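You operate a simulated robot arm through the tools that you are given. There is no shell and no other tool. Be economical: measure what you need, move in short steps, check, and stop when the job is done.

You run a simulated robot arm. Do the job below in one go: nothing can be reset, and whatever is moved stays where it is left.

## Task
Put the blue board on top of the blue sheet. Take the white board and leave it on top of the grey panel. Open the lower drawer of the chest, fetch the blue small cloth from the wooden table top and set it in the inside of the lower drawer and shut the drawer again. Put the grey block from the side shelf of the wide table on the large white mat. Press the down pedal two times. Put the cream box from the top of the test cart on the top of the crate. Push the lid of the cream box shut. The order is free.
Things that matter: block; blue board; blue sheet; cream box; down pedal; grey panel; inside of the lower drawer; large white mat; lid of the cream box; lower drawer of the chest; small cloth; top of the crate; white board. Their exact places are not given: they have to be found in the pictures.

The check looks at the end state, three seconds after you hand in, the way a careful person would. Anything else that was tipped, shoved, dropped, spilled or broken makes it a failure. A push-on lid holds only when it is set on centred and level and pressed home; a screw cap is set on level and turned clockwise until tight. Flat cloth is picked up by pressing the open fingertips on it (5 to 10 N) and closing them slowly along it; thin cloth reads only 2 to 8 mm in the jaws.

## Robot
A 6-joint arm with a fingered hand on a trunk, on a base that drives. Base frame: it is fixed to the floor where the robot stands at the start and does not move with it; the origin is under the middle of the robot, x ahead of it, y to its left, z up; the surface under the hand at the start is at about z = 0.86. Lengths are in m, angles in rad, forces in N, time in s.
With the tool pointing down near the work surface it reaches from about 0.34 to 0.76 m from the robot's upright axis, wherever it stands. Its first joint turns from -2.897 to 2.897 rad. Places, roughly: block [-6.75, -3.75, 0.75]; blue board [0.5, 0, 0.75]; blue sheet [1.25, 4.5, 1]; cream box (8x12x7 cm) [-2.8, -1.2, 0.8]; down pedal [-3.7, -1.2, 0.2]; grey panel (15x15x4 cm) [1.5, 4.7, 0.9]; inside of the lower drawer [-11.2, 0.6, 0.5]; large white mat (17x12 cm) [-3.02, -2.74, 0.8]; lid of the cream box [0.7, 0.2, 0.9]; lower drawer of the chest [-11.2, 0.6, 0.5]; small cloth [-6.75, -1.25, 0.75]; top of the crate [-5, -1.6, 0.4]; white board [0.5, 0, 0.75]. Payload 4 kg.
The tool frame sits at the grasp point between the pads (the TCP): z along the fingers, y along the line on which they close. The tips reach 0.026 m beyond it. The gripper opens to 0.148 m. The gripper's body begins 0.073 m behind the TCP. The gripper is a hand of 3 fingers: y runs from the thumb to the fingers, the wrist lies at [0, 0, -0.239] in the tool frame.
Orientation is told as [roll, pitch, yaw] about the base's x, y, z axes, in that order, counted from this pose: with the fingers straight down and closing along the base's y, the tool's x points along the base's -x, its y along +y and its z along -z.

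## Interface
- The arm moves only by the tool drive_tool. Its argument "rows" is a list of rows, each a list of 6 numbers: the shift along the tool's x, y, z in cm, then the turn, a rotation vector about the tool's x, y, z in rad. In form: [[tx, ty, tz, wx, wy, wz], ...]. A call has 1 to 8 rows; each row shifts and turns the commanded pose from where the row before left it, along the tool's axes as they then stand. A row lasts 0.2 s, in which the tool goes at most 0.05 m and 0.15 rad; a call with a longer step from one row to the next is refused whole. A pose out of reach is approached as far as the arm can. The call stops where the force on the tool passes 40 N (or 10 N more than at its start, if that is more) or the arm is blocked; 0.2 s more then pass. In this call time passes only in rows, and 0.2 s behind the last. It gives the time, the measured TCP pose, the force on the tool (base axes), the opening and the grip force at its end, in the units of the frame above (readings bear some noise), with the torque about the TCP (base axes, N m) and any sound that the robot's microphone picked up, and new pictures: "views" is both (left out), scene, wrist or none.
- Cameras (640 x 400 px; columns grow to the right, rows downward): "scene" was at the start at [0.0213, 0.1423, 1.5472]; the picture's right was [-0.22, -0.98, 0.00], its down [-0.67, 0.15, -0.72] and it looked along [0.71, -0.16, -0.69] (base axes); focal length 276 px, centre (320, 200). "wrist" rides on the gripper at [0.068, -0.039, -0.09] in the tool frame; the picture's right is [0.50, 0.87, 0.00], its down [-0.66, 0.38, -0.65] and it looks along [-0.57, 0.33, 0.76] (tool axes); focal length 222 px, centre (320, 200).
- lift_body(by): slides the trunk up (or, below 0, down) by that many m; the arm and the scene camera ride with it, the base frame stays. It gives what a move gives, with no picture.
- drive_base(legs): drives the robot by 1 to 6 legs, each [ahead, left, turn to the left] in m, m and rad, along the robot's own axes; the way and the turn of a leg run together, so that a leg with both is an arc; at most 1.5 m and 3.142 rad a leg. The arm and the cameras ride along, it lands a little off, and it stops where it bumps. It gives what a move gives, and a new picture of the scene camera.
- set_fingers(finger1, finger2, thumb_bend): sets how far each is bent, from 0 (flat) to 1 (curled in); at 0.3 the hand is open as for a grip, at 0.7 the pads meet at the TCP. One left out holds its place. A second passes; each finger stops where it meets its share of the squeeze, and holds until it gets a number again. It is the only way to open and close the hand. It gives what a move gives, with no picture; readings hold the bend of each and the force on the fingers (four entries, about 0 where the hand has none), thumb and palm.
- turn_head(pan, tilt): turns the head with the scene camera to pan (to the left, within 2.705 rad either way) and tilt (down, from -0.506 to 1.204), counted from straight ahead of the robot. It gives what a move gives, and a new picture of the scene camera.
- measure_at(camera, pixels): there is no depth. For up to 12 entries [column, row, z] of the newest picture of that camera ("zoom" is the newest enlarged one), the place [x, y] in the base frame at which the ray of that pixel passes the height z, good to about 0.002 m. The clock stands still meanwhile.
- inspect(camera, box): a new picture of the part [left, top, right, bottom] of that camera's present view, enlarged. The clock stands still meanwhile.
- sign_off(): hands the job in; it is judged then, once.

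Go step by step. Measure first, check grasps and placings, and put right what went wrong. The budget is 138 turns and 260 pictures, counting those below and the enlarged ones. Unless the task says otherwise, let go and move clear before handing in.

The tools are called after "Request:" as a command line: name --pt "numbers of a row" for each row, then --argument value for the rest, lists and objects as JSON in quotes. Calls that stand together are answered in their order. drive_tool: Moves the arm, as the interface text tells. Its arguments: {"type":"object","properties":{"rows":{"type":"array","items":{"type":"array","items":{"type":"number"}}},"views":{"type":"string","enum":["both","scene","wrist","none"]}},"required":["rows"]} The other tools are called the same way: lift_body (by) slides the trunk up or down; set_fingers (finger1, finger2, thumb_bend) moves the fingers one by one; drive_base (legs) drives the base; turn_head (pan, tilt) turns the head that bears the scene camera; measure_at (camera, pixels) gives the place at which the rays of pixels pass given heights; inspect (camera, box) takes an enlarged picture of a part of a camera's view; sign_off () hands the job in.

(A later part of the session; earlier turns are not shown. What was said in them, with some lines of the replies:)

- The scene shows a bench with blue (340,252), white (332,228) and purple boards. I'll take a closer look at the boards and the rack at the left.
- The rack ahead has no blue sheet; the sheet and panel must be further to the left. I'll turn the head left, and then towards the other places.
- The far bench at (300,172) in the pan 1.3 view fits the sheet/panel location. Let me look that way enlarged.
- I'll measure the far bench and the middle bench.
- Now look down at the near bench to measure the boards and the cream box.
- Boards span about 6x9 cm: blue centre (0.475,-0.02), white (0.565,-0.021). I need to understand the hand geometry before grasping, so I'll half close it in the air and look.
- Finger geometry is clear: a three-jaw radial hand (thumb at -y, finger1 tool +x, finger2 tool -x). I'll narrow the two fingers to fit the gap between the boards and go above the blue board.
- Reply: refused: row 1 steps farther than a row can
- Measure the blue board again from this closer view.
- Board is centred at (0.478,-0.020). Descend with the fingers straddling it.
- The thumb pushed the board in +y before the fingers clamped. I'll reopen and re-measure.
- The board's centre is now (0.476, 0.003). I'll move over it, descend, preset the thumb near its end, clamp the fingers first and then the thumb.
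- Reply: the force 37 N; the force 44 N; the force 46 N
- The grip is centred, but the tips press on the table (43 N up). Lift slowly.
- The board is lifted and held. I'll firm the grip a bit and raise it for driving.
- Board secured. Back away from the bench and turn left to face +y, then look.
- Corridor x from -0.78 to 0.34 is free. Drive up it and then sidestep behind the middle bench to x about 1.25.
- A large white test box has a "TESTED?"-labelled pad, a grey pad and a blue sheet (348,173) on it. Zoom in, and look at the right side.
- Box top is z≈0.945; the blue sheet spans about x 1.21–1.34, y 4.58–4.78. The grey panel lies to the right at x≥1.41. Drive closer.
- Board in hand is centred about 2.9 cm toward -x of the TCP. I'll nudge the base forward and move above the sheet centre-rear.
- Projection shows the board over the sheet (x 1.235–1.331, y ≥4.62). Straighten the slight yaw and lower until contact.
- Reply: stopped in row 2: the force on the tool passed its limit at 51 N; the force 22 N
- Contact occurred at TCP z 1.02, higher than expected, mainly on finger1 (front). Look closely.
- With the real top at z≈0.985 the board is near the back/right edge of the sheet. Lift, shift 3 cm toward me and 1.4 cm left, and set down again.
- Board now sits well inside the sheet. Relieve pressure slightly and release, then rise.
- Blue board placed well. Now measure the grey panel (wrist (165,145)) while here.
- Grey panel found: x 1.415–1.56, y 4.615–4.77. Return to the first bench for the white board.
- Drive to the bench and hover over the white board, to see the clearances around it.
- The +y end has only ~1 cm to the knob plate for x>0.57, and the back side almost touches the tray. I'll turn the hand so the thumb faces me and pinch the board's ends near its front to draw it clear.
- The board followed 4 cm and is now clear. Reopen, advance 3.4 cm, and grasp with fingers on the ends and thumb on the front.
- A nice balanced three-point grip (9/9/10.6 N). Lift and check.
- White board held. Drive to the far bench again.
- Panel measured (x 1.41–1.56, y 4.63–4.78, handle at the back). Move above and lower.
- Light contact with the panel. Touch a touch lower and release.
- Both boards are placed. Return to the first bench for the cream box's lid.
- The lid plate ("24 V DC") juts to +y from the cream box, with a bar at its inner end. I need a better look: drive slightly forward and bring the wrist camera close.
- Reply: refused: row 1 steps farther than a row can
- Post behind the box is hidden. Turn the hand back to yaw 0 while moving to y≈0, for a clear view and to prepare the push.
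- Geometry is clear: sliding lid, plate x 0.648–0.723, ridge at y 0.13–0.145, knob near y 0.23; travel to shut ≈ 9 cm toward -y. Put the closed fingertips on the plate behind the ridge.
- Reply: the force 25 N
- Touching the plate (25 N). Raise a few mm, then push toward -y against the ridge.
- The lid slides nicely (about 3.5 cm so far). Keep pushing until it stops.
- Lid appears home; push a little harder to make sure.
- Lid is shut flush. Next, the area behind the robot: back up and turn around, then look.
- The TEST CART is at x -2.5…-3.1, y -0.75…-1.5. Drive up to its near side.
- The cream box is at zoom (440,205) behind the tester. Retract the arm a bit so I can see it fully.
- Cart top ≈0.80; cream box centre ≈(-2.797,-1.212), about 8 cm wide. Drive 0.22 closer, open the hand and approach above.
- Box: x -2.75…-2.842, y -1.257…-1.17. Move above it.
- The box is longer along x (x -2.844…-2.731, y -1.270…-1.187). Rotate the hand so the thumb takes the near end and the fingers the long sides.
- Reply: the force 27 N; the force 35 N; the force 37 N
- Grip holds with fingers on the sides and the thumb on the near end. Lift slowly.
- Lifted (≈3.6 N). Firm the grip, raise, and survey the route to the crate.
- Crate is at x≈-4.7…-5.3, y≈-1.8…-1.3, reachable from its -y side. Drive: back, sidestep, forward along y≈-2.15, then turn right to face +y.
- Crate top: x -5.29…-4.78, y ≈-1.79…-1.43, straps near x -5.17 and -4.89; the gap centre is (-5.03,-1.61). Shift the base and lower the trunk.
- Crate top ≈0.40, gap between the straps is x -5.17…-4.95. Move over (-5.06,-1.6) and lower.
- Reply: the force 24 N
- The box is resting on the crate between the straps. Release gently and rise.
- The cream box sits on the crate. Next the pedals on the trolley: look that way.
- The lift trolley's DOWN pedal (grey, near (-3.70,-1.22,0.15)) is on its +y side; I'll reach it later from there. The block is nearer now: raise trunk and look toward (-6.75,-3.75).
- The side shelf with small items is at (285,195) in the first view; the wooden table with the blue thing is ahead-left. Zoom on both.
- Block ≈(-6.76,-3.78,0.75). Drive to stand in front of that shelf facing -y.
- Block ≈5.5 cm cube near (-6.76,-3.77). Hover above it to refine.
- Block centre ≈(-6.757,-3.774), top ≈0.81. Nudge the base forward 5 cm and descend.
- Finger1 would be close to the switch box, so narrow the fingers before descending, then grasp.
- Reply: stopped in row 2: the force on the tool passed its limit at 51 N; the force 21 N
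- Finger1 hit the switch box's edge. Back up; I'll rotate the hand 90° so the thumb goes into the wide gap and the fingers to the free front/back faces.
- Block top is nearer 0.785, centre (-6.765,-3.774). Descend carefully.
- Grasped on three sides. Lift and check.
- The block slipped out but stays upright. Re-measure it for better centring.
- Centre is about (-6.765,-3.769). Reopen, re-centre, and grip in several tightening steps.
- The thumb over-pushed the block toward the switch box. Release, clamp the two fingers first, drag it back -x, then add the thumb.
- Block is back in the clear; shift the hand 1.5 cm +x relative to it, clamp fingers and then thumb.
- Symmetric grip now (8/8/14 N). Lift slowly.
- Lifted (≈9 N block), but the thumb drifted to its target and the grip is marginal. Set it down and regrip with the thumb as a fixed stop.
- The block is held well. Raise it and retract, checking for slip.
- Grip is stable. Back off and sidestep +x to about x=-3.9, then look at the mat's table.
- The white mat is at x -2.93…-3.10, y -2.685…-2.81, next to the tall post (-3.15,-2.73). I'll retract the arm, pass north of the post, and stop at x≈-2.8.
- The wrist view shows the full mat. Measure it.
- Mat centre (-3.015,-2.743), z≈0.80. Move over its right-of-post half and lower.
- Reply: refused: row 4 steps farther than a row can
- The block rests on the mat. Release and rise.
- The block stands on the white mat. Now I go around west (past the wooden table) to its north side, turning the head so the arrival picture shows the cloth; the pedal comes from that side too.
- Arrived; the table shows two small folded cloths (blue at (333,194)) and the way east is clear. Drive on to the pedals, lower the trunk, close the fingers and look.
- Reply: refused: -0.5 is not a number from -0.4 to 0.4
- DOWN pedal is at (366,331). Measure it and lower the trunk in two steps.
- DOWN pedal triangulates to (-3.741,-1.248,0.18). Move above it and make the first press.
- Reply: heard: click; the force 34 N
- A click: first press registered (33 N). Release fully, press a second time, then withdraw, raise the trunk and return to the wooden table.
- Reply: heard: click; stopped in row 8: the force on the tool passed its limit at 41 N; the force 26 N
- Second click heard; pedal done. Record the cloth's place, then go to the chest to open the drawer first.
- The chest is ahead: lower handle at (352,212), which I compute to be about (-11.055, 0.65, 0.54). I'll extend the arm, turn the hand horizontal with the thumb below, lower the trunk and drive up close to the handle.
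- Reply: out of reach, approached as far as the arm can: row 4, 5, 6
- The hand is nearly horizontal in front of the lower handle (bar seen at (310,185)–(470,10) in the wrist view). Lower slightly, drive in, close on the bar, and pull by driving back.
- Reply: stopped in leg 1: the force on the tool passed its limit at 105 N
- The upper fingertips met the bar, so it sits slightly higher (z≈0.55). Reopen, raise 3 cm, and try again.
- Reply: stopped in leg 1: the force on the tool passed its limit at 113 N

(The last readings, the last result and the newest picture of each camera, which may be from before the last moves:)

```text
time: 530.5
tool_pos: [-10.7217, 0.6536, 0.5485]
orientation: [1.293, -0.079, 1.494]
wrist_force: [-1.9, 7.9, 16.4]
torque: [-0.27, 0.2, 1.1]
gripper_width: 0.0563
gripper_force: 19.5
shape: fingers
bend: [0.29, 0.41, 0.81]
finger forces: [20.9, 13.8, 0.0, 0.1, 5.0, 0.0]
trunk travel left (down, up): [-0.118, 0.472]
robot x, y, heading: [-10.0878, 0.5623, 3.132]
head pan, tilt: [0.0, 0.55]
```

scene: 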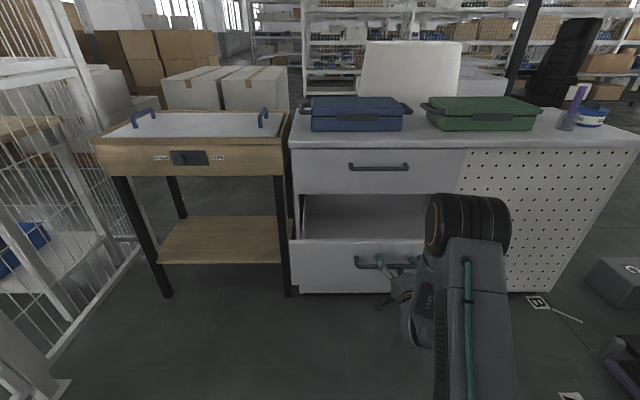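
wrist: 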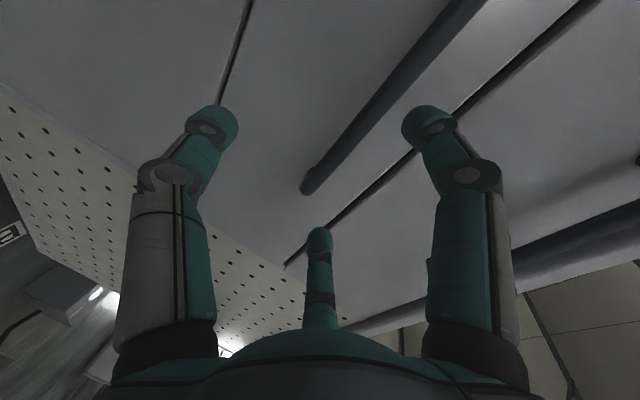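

The lower drawer is open. Release, withdraw, set the hand vertical again, raise the trunk and drive back to the cloth (triangulated to (-6.563,-1.34), z≈0.66).

Request:
set_fingers --finger1 0.3 --finger2 0.3 --thumb_bend 0.3

Request:
drive_tool --pt "0 -1.09 -3.85 0 0 0" --pt "0 -1.09 -3.85 0 0 0" --pt "0 -1.09 -3.85 0 0 0" --pt "0 -1.09 -3.85 0 0 0" --views "none"

Request:
lift_body --by 0.3

Request:
drive_tool --pt "0 0 0 0.1437 0 0" --pt "0 0 0 0.1437 0 0" --pt "0 0 0 0.1437 0 0" --pt "0 0 0 0.1437 0 0" --pt "0 0 0 0.1437 0 0" --views "none"

Request:
drive_tool --pt "0 0 0 0.1437 0 0" --pt "0 0 0 0.1437 0 0" --pt "0 0 0 0.1437 0 0" --pt "0 0 0 0.1437 0 0" --views "none"

Request:
drive_base --legs '[[-0.57, 0, 0], [-0.6, 0.42, 0], [-1.1, 0.4, 0], [-1.2, 0.3, 0], [0, 0, 1.583], [0.14, 0.147, 0]]'

Request:
turn_head --pan 0.0 --tilt 0.8

```text
time: 531.5
tool_pos: [-10.7231, 0.653, 0.5474]
orientation: [1.293, -0.081, 1.493]
wrist_force: [-1.0, 2.3, 5.3]
torque: [-0.43, 0.01, -0.09]
gripper_width: 0.1295
gripper_force: 2.3
shape: fingers
bend: [0.3, 0.3, 0.3]
finger forces: [4.9, 0.0, 0.0, 0.0, 0.0, 0.0]
trunk travel left (down, up): [-0.118, 0.472]
robot x, y, heading: [-10.083, 0.5571, 3.132]
head pan, tilt: [0.0, 0.55]
```

```text
time: 532.5
tool_pos: [-10.629, 0.6608, 0.5244]
orientation: [1.294, -0.077, 1.494]
wrist_force: [0.1, -0.8, -0.2]
torque: [0.02, -0.01, -0.02]
gripper_width: 0.1275
gripper_force: 0.1
shape: fingers
bend: [0.3, 0.3, 0.3]
finger forces: [0.1, 0.1, 0.0, 0.0, 0.1, 0.0]
out of reach, approached as far as the arm can: row 3, 4
trunk travel left (down, up): [-0.118, 0.472]
robot x, y, heading: [-10.0869, 0.561, 3.13]
head pan, tilt: [0.0, 0.55]
```

```text
time: 535.5
tool_pos: [-10.629, 0.661, 0.8247]
orientation: [1.292, -0.078, 1.493]
wrist_force: [0.3, -0.8, -0.2]
torque: [0.0, 0.0, -0.02]
gripper_width: 0.1273
gripper_force: 0.1
shape: fingers
bend: [0.3, 0.3, 0.3]
finger forces: [0.0, 0.0, 0.0, 0.0, 0.0, 0.0]
trunk travel left (down, up): [-0.418, 0.172]
robot x, y, heading: [-10.0853, 0.5625, 3.131]
head pan, tilt: [0.0, 0.55]
```

```text
time: 536.7
tool_pos: [-10.631, 0.6614, 0.825]
orientation: [0.574, -0.079, 1.496]
wrist_force: [0.1, -0.5, -0.8]
torque: [-0.02, 0.0, -0.02]
gripper_width: 0.1269
gripper_force: 0.1
shape: fingers
bend: [0.3, 0.3, 0.3]
finger forces: [0.0, 0.0, 0.1, 0.0, 0.0, 0.1]
trunk travel left (down, up): [-0.418, 0.172]
robot x, y, heading: [-10.0857, 0.5612, 3.133]
head pan, tilt: [0.0, 0.55]
```

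```text
time: 537.7
tool_pos: [-10.6289, 0.664, 0.8233]
orientation: [0.001, -0.08, 1.494]
wrist_force: [0.0, -0.3, -0.2]
torque: [-0.06, -0.02, -0.01]
gripper_width: 0.1273
gripper_force: 0.1
shape: fingers
bend: [0.3, 0.3, 0.3]
finger forces: [0.0, 0.0, 0.1, 0.0, 0.0, 0.0]
out of reach, approached as far as the arm can: row 1
trunk travel left (down, up): [-0.418, 0.172]
robot x, y, heading: [-10.0835, 0.5566, 3.134]
head pan, tilt: [0.0, 0.55]
```

```text
time: 561.0
tool_pos: [-6.5824, -1.271, 0.8246]
orientation: [-0.001, -0.079, 3.074]
wrist_force: [0.5, -0.3, -0.8]
torque: [-0.03, 0.01, 0.0]
gripper_width: 0.1274
gripper_force: 0.1
shape: fingers
bend: [0.3, 0.3, 0.3]
finger forces: [0.1, 0.0, 0.0, 0.1, 0.1, 0.0]
trunk travel left (down, up): [-0.418, 0.172]
robot x, y, heading: [-6.4841, -0.7264, -1.576]
head pan, tilt: [0.0, 0.55]
```

scene: 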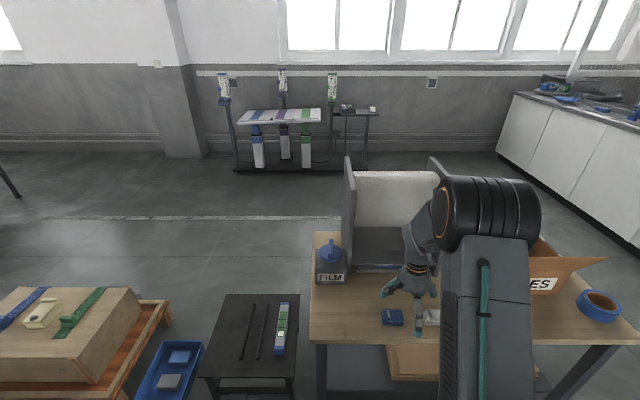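

```text
time: 561.7
tool_pos: [-6.5827, -1.2706, 0.8239]
orientation: [0.001, -0.079, 3.072]
wrist_force: [0.2, -0.9, 0.3]
torque: [0.01, 0.0, -0.01]
gripper_width: 0.1271
gripper_force: 0.1
shape: fingers
bend: [0.3, 0.3, 0.3]
finger forces: [0.1, 0.0, 0.1, 0.1, 0.1, 0.0]
trunk travel left (down, up): [-0.418, 0.172]
robot x, y, heading: [-6.4828, -0.7252, -1.574]
head pan, tilt: [0.0, 0.799]
5 turns are left
```

scene: 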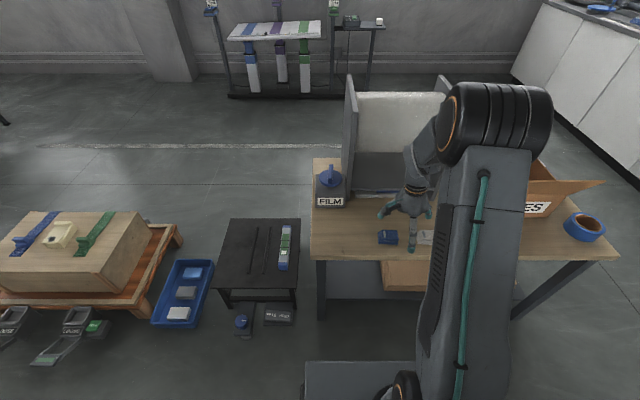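

Five turns are left. Cloth is at (388,237) → about (-6.578,-1.342), table top ≈0.645. Grasp it, lift, and carry it over the open drawer.

Request:
set_fingers --finger1 0.42 --finger2 0.42 --thumb_bend 0.42

Request:
drive_tool --pt "0.3 3.6 0 0 0.079 0" --pt "0.4 3.5 2 0 0 0" --pt "0 0 4 0 0 0" --pt "0 0 4 0 0 0" --pt "0 0 2.5 0 0 0" --pt "0 0 1 0 0 0" --pt "0 0 0.7 0 0 0" --views "none"

Request:
set_fingers --finger1 0.5 --finger2 0.5 --thumb_bend 0.54

Request:
set_fingers --finger1 0.75 --finger2 0.75 --thumb_bend 0.62

Request:
drive_tool --pt "0 0 -0.5 0 0 0" --pt "0 0 -1.5 0 0 0" --pt "0 0 -4 0 0 0" --pt "0 0 -4 0 0 0" --pt "0 0 -4 0 0 0" --pt "0 0 -3 0 0 0" --views "wrist"

Request:
drive_base --legs '[[-0.15, -0.15, 0], [0, 0, -1.57], [1.2, -0.3, 0], [1.1, -0.4, 0], [0.6, -0.4, 0], [0.78, -0.035, 0]]'

```text
time: 562.7
tool_pos: [-6.5829, -1.2702, 0.824]
orientation: [-0.001, -0.077, 3.075]
wrist_force: [0.8, -0.7, 0.5]
torque: [-0.01, -0.01, 0.01]
gripper_width: 0.0889
gripper_force: 0.1
shape: fingers
bend: [0.42, 0.42, 0.42]
finger forces: [0.1, 0.0, 0.1, 0.1, 0.1, 0.0]
trunk travel left (down, up): [-0.418, 0.172]
robot x, y, heading: [-6.4827, -0.7264, -1.568]
head pan, tilt: [0.0, 0.799]
```

```text
time: 564.3
tool_pos: [-6.5809, -1.3426, 0.6813]
orientation: [-0.001, 0.002, 3.074]
wrist_force: [-0.4, 0.2, -0.1]
torque: [0.01, 0.0, 0.0]
gripper_width: 0.0889
gripper_force: 0.0
shape: fingers
bend: [0.42, 0.42, 0.42]
finger forces: [0.1, 0.0, 0.0, 0.0, 0.0, 0.0]
trunk travel left (down, up): [-0.418, 0.172]
robot x, y, heading: [-6.4795, -0.7312, -1.573]
head pan, tilt: [0.0, 0.799]
```

```text
time: 565.3
tool_pos: [-6.5813, -1.3425, 0.6822]
orientation: [0.002, 0.002, 3.075]
wrist_force: [0.2, 0.0, 0.3]
torque: [0.01, 0.01, 0.02]
gripper_width: 0.0577
gripper_force: 0.9
shape: fingers
bend: [0.5, 0.49, 0.54]
finger forces: [0.1, 0.7, 0.0, 0.0, 0.8, 0.0]
trunk travel left (down, up): [-0.418, 0.172]
robot x, y, heading: [-6.4835, -0.7241, -1.575]
head pan, tilt: [0.0, 0.799]
```

```text
time: 566.3
tool_pos: [-6.5813, -1.3418, 0.6818]
orientation: [0.001, 0.002, 3.074]
wrist_force: [0.5, -0.4, 0.3]
torque: [0.03, 0.03, 0.01]
gripper_width: 0.0408
gripper_force: 11.8
shape: fingers
bend: [0.59, 0.55, 0.57]
finger forces: [7.4, 6.9, 0.1, 0.1, 8.8, 0.0]
trunk travel left (down, up): [-0.418, 0.172]
robot x, y, heading: [-6.4823, -0.7228, -1.57]
head pan, tilt: [0.0, 0.799]
```

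```text
time: 567.7
tool_pos: [-6.5806, -1.3424, 0.8519]
orientation: [0.0, 0.001, 3.072]
wrist_force: [-0.4, -0.3, -1.0]
torque: [0.02, -0.03, 0.05]
gripper_width: 0.0405
gripper_force: 11.7
shape: fingers
bend: [0.59, 0.55, 0.57]
finger forces: [7.3, 6.7, 0.0, 0.1, 8.8, 0.1]
trunk travel left (down, up): [-0.418, 0.172]
robot x, y, heading: [-6.4872, -0.7288, -1.571]
head pan, tilt: [0.0, 0.799]
```

wrist: 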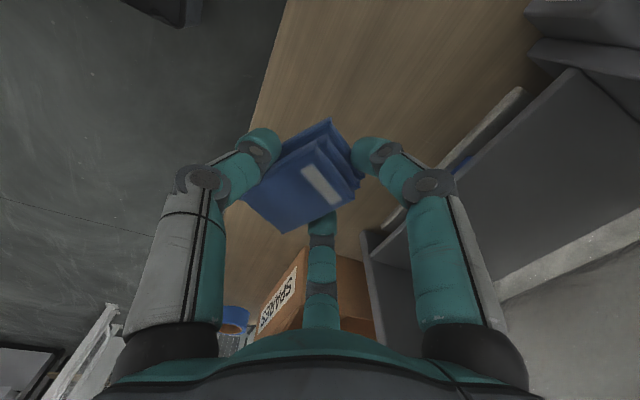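

```text
time: 592.0
tool_pos: [-10.9445, 0.6569, 0.8513]
orientation: [0.0, 0.002, 1.499]
wrist_force: [-1.0, 0.0, -0.5]
torque: [0.05, 0.03, -0.02]
gripper_width: 0.0403
gripper_force: 10.8
shape: fingers
bend: [0.59, 0.56, 0.57]
finger forces: [7.2, 6.6, 0.1, 0.0, 8.2, 0.0]
trunk travel left (down, up): [-0.418, 0.172]
robot x, y, heading: [-10.3312, 0.5611, 3.136]
head pan, tilt: [0.0, 0.799]
4 turns are left
```

scene: 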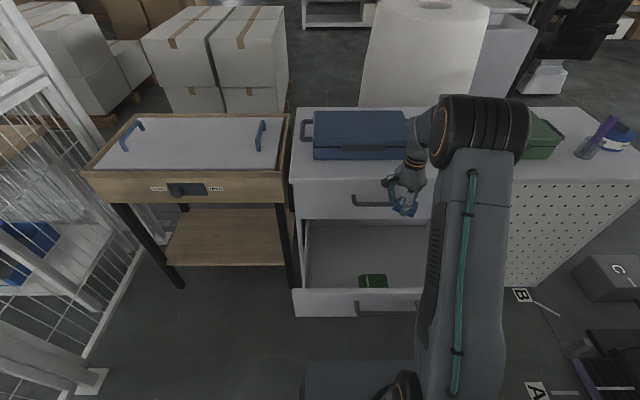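

The cloth is held above the open drawer (a green cloth lies at (373,281)). Shift toward +y, lower into the drawer, release, rise and back off to check.

Request:
drive_tool --pt "-4 0 0 0 0 0" --pt "-4 0 0 0 0 0" --pt "-4 0 0 0 0 0" --pt "-4 -0.5 0 0 0 0" --views "none"

Request:
lift_body --by -0.32

Request:
drive_tool --pt "0 0 1 0 0 0" --pt "0 0 1 0 0 0" --pt "0 0 0.8 0 0 0" --views "none"

Request:
set_fingers --finger1 0.42 --finger2 0.42 --thumb_bend 0.42

Request:
drive_tool --pt "0 0 -3 0 0 0" --pt "0 0 -3 0 0 0" --views "none"

Request:
lift_body --by 0.32

Request:
drive_base --legs '[[-0.35, 0, 0]]'

```text
time: 593.0
tool_pos: [-10.928, 0.8153, 0.8528]
orientation: [0.0, 0.002, 1.499]
wrist_force: [0.3, -0.4, -1.1]
torque: [0.0, 0.04, 0.0]
gripper_width: 0.04
gripper_force: 10.9
shape: fingers
bend: [0.59, 0.56, 0.57]
finger forces: [7.2, 6.6, 0.1, 0.1, 8.2, 0.0]
trunk travel left (down, up): [-0.418, 0.172]
robot x, y, heading: [-10.331, 0.5597, 3.136]
head pan, tilt: [0.0, 0.799]
```

```text
time: 596.2
tool_pos: [-10.9274, 0.8164, 0.5326]
orientation: [0.0, 0.002, 1.499]
wrist_force: [0.2, 0.2, -0.8]
torque: [-0.02, -0.02, -0.01]
gripper_width: 0.04
gripper_force: 11.0
shape: fingers
bend: [0.59, 0.56, 0.57]
finger forces: [7.2, 6.6, 0.0, 0.0, 8.2, 0.0]
trunk travel left (down, up): [-0.098, 0.492]
robot x, y, heading: [-10.3274, 0.5579, 3.137]
head pan, tilt: [0.0, 0.799]
```

```text
time: 597.0
tool_pos: [-10.9296, 0.8168, 0.5036]
orientation: [0.001, 0.002, 1.497]
wrist_force: [0.1, -0.4, 0.2]
torque: [0.0, 0.01, -0.03]
gripper_width: 0.0402
gripper_force: 10.5
shape: fingers
bend: [0.59, 0.56, 0.57]
finger forces: [7.2, 6.5, 0.0, 0.1, 8.2, 0.1]
trunk travel left (down, up): [-0.098, 0.492]
robot x, y, heading: [-10.3321, 0.5594, 3.142]
head pan, tilt: [0.0, 0.799]
```

```text
time: 598.0
tool_pos: [-10.9286, 0.8164, 0.5047]
orientation: [-0.002, 0.0, 1.501]
wrist_force: [-0.4, 0.0, -0.9]
torque: [0.02, -0.03, -0.02]
gripper_width: 0.0882
gripper_force: 0.1
shape: fingers
bend: [0.42, 0.42, 0.42]
finger forces: [0.1, 0.1, 0.0, 0.0, 0.0, 0.0]
trunk travel left (down, up): [-0.098, 0.492]
robot x, y, heading: [-10.3331, 0.5546, 3.136]
head pan, tilt: [0.0, 0.799]
```

```text
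time: 598.6
tool_pos: [-10.928, 0.8156, 0.5629]
orientation: [0.0, 0.001, 1.498]
wrist_force: [-0.3, -0.7, 0.5]
torque: [-0.02, -0.03, 0.03]
gripper_width: 0.0883
gripper_force: 0.0
shape: fingers
bend: [0.42, 0.42, 0.42]
finger forces: [0.0, 0.1, 0.0, 0.0, 0.1, 0.1]
trunk travel left (down, up): [-0.098, 0.492]
robot x, y, heading: [-10.3296, 0.5559, 3.139]
head pan, tilt: [0.0, 0.799]
```

```text
time: 601.8
tool_pos: [-10.9295, 0.8162, 0.8837]
orientation: [0.0, 0.003, 1.499]
wrist_force: [-0.5, 0.4, 0.1]
torque: [0.01, -0.02, -0.01]
gripper_width: 0.088
gripper_force: 0.0
shape: fingers
bend: [0.42, 0.42, 0.42]
finger forces: [0.0, 0.1, 0.0, 0.1, 0.0, 0.0]
trunk travel left (down, up): [-0.418, 0.172]
robot x, y, heading: [-10.3302, 0.5541, 3.136]
head pan, tilt: [0.0, 0.799]
```

```text
time: 604.0
tool_pos: [-10.5758, 0.8157, 0.8835]
orientation: [0.0, 0.002, 1.495]
wrist_force: [-0.9, -0.7, -1.0]
torque: [0.01, -0.01, -0.01]
gripper_width: 0.0878
gripper_force: 0.0
shape: fingers
bend: [0.42, 0.42, 0.42]
finger forces: [0.0, 0.0, 0.0, 0.1, 0.0, 0.1]
trunk travel left (down, up): [-0.418, 0.172]
robot x, y, heading: [-9.9732, 0.5557, 3.133]
head pan, tilt: [0.0, 0.799]
3 turns are left
```

scene: 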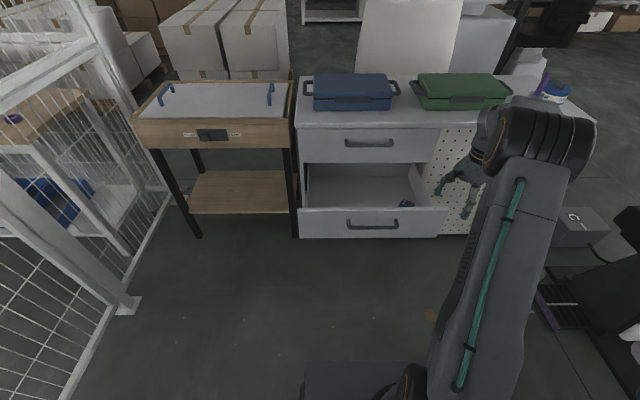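

The blue cloth lies in the drawer at (407,203). Now close the fingers, lower the hand in front of the drawer panel and push it shut by driving forward, then back off.

Request:
set_fingers --finger1 0.7 --finger2 0.7 --thumb_bend 0.7

Request:
lift_body --by -0.4

Request:
drive_base --legs '[[0.52, 0, 0]]'

Request:
drive_base --legs '[[-0.35, 0, 0]]'

```text
time: 605.0
tool_pos: [-10.5755, 0.8167, 0.8843]
orientation: [0.0, 0.0, 1.494]
wrist_force: [-0.4, 0.1, -0.1]
torque: [-0.01, 0.03, 0.0]
gripper_width: 0.0003
gripper_force: 0.1
shape: fingers
bend: [0.69, 0.69, 0.7]
finger forces: [0.1, 0.0, 0.1, 0.0, 0.0, 0.0]
trunk travel left (down, up): [-0.418, 0.172]
robot x, y, heading: [-9.977, 0.5542, 3.132]
head pan, tilt: [0.0, 0.799]
```

```text
time: 608.9
tool_pos: [-10.5763, 0.8169, 0.4843]
orientation: [0.0, 0.003, 1.494]
wrist_force: [0.2, 1.2, 0.5]
torque: [0.02, -0.01, -0.03]
gripper_width: 0.0002
gripper_force: 0.1
shape: fingers
bend: [0.69, 0.69, 0.7]
finger forces: [0.1, 0.0, 0.0, 0.1, 0.0, 0.0]
trunk travel left (down, up): [-0.018, 0.572]
robot x, y, heading: [-9.9803, 0.5551, 3.13]
head pan, tilt: [0.0, 0.799]
```

```text
time: 611.4
tool_pos: [-10.9909, 0.8155, 0.485]
orientation: [-0.016, 0.0, 1.494]
wrist_force: [0.9, -1.3, -0.2]
torque: [-0.03, 0.01, 0.02]
gripper_width: 0.0001
gripper_force: 0.0
shape: fingers
bend: [0.69, 0.69, 0.7]
finger forces: [0.0, 0.0, 0.0, 0.0, 0.1, 0.1]
trunk travel left (down, up): [-0.018, 0.572]
robot x, y, heading: [-10.4041, 0.557, 3.133]
head pan, tilt: [0.0, 0.799]
stopped in leg 1: the robot was blocked; the commanded pose is now the measured one
```

scene: 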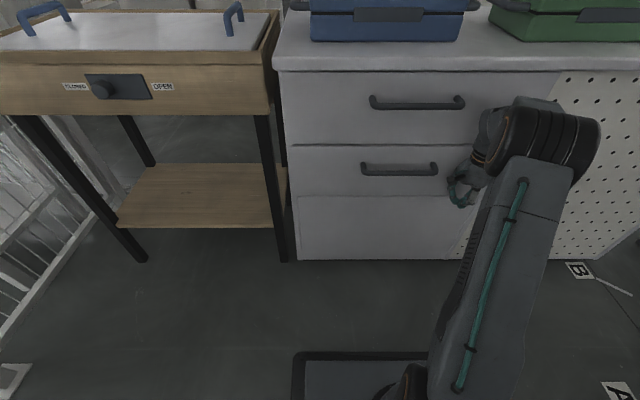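

```text
time: 613.7
tool_pos: [-10.639, 0.8145, 0.4786]
orientation: [-0.022, 0.005, 1.492]
wrist_force: [-0.2, 0.2, 0.4]
torque: [0.01, -0.03, 0.02]
gripper_width: 0.0
gripper_force: 0.2
shape: fingers
bend: [0.69, 0.69, 0.7]
finger forces: [0.0, 0.0, 0.1, 0.1, 0.0, 0.0]
trunk travel left (down, up): [-0.018, 0.572]
robot x, y, heading: [-10.0523, 0.5579, 3.135]
head pan, tilt: [0.0, 0.799]
2 turns are left
```

scene: 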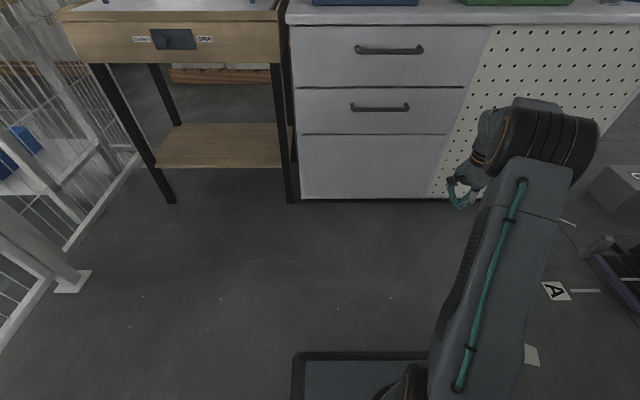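

The drawer front is flush with the panels above and below it, the hand is clear, and every item is in place, so I'm handing in.

Request:
sign_off

```text
The job is handed in.
```

I did every part of the job and handed it in:

- **Blue board:** on the blue sheet.
- **White board:** on the grey panel.
- **Blue cloth:** in the lower drawer, and the drawer is shut. I judged it shut from the last picture, where its front is flush with the panels around it.
- **Grey block:** on the large white mat.
- **Down pedal:** pressed twice, with a click heard each time.
- **Cream box:** on top of the crate.
- **Lid of the cream box:** pushed shut. The open lid was on the "24 V DC" box on the first bench; the box on the cart already looked closed.

**Bumps:**
- While I was picking up the block, one finger pressed on the edge of the switch box (about 50 N), and the block was pushed against it once. The switch looked unchanged.
- The hand also hit the drawer handle twice, at just over 100 N, before it got hold.
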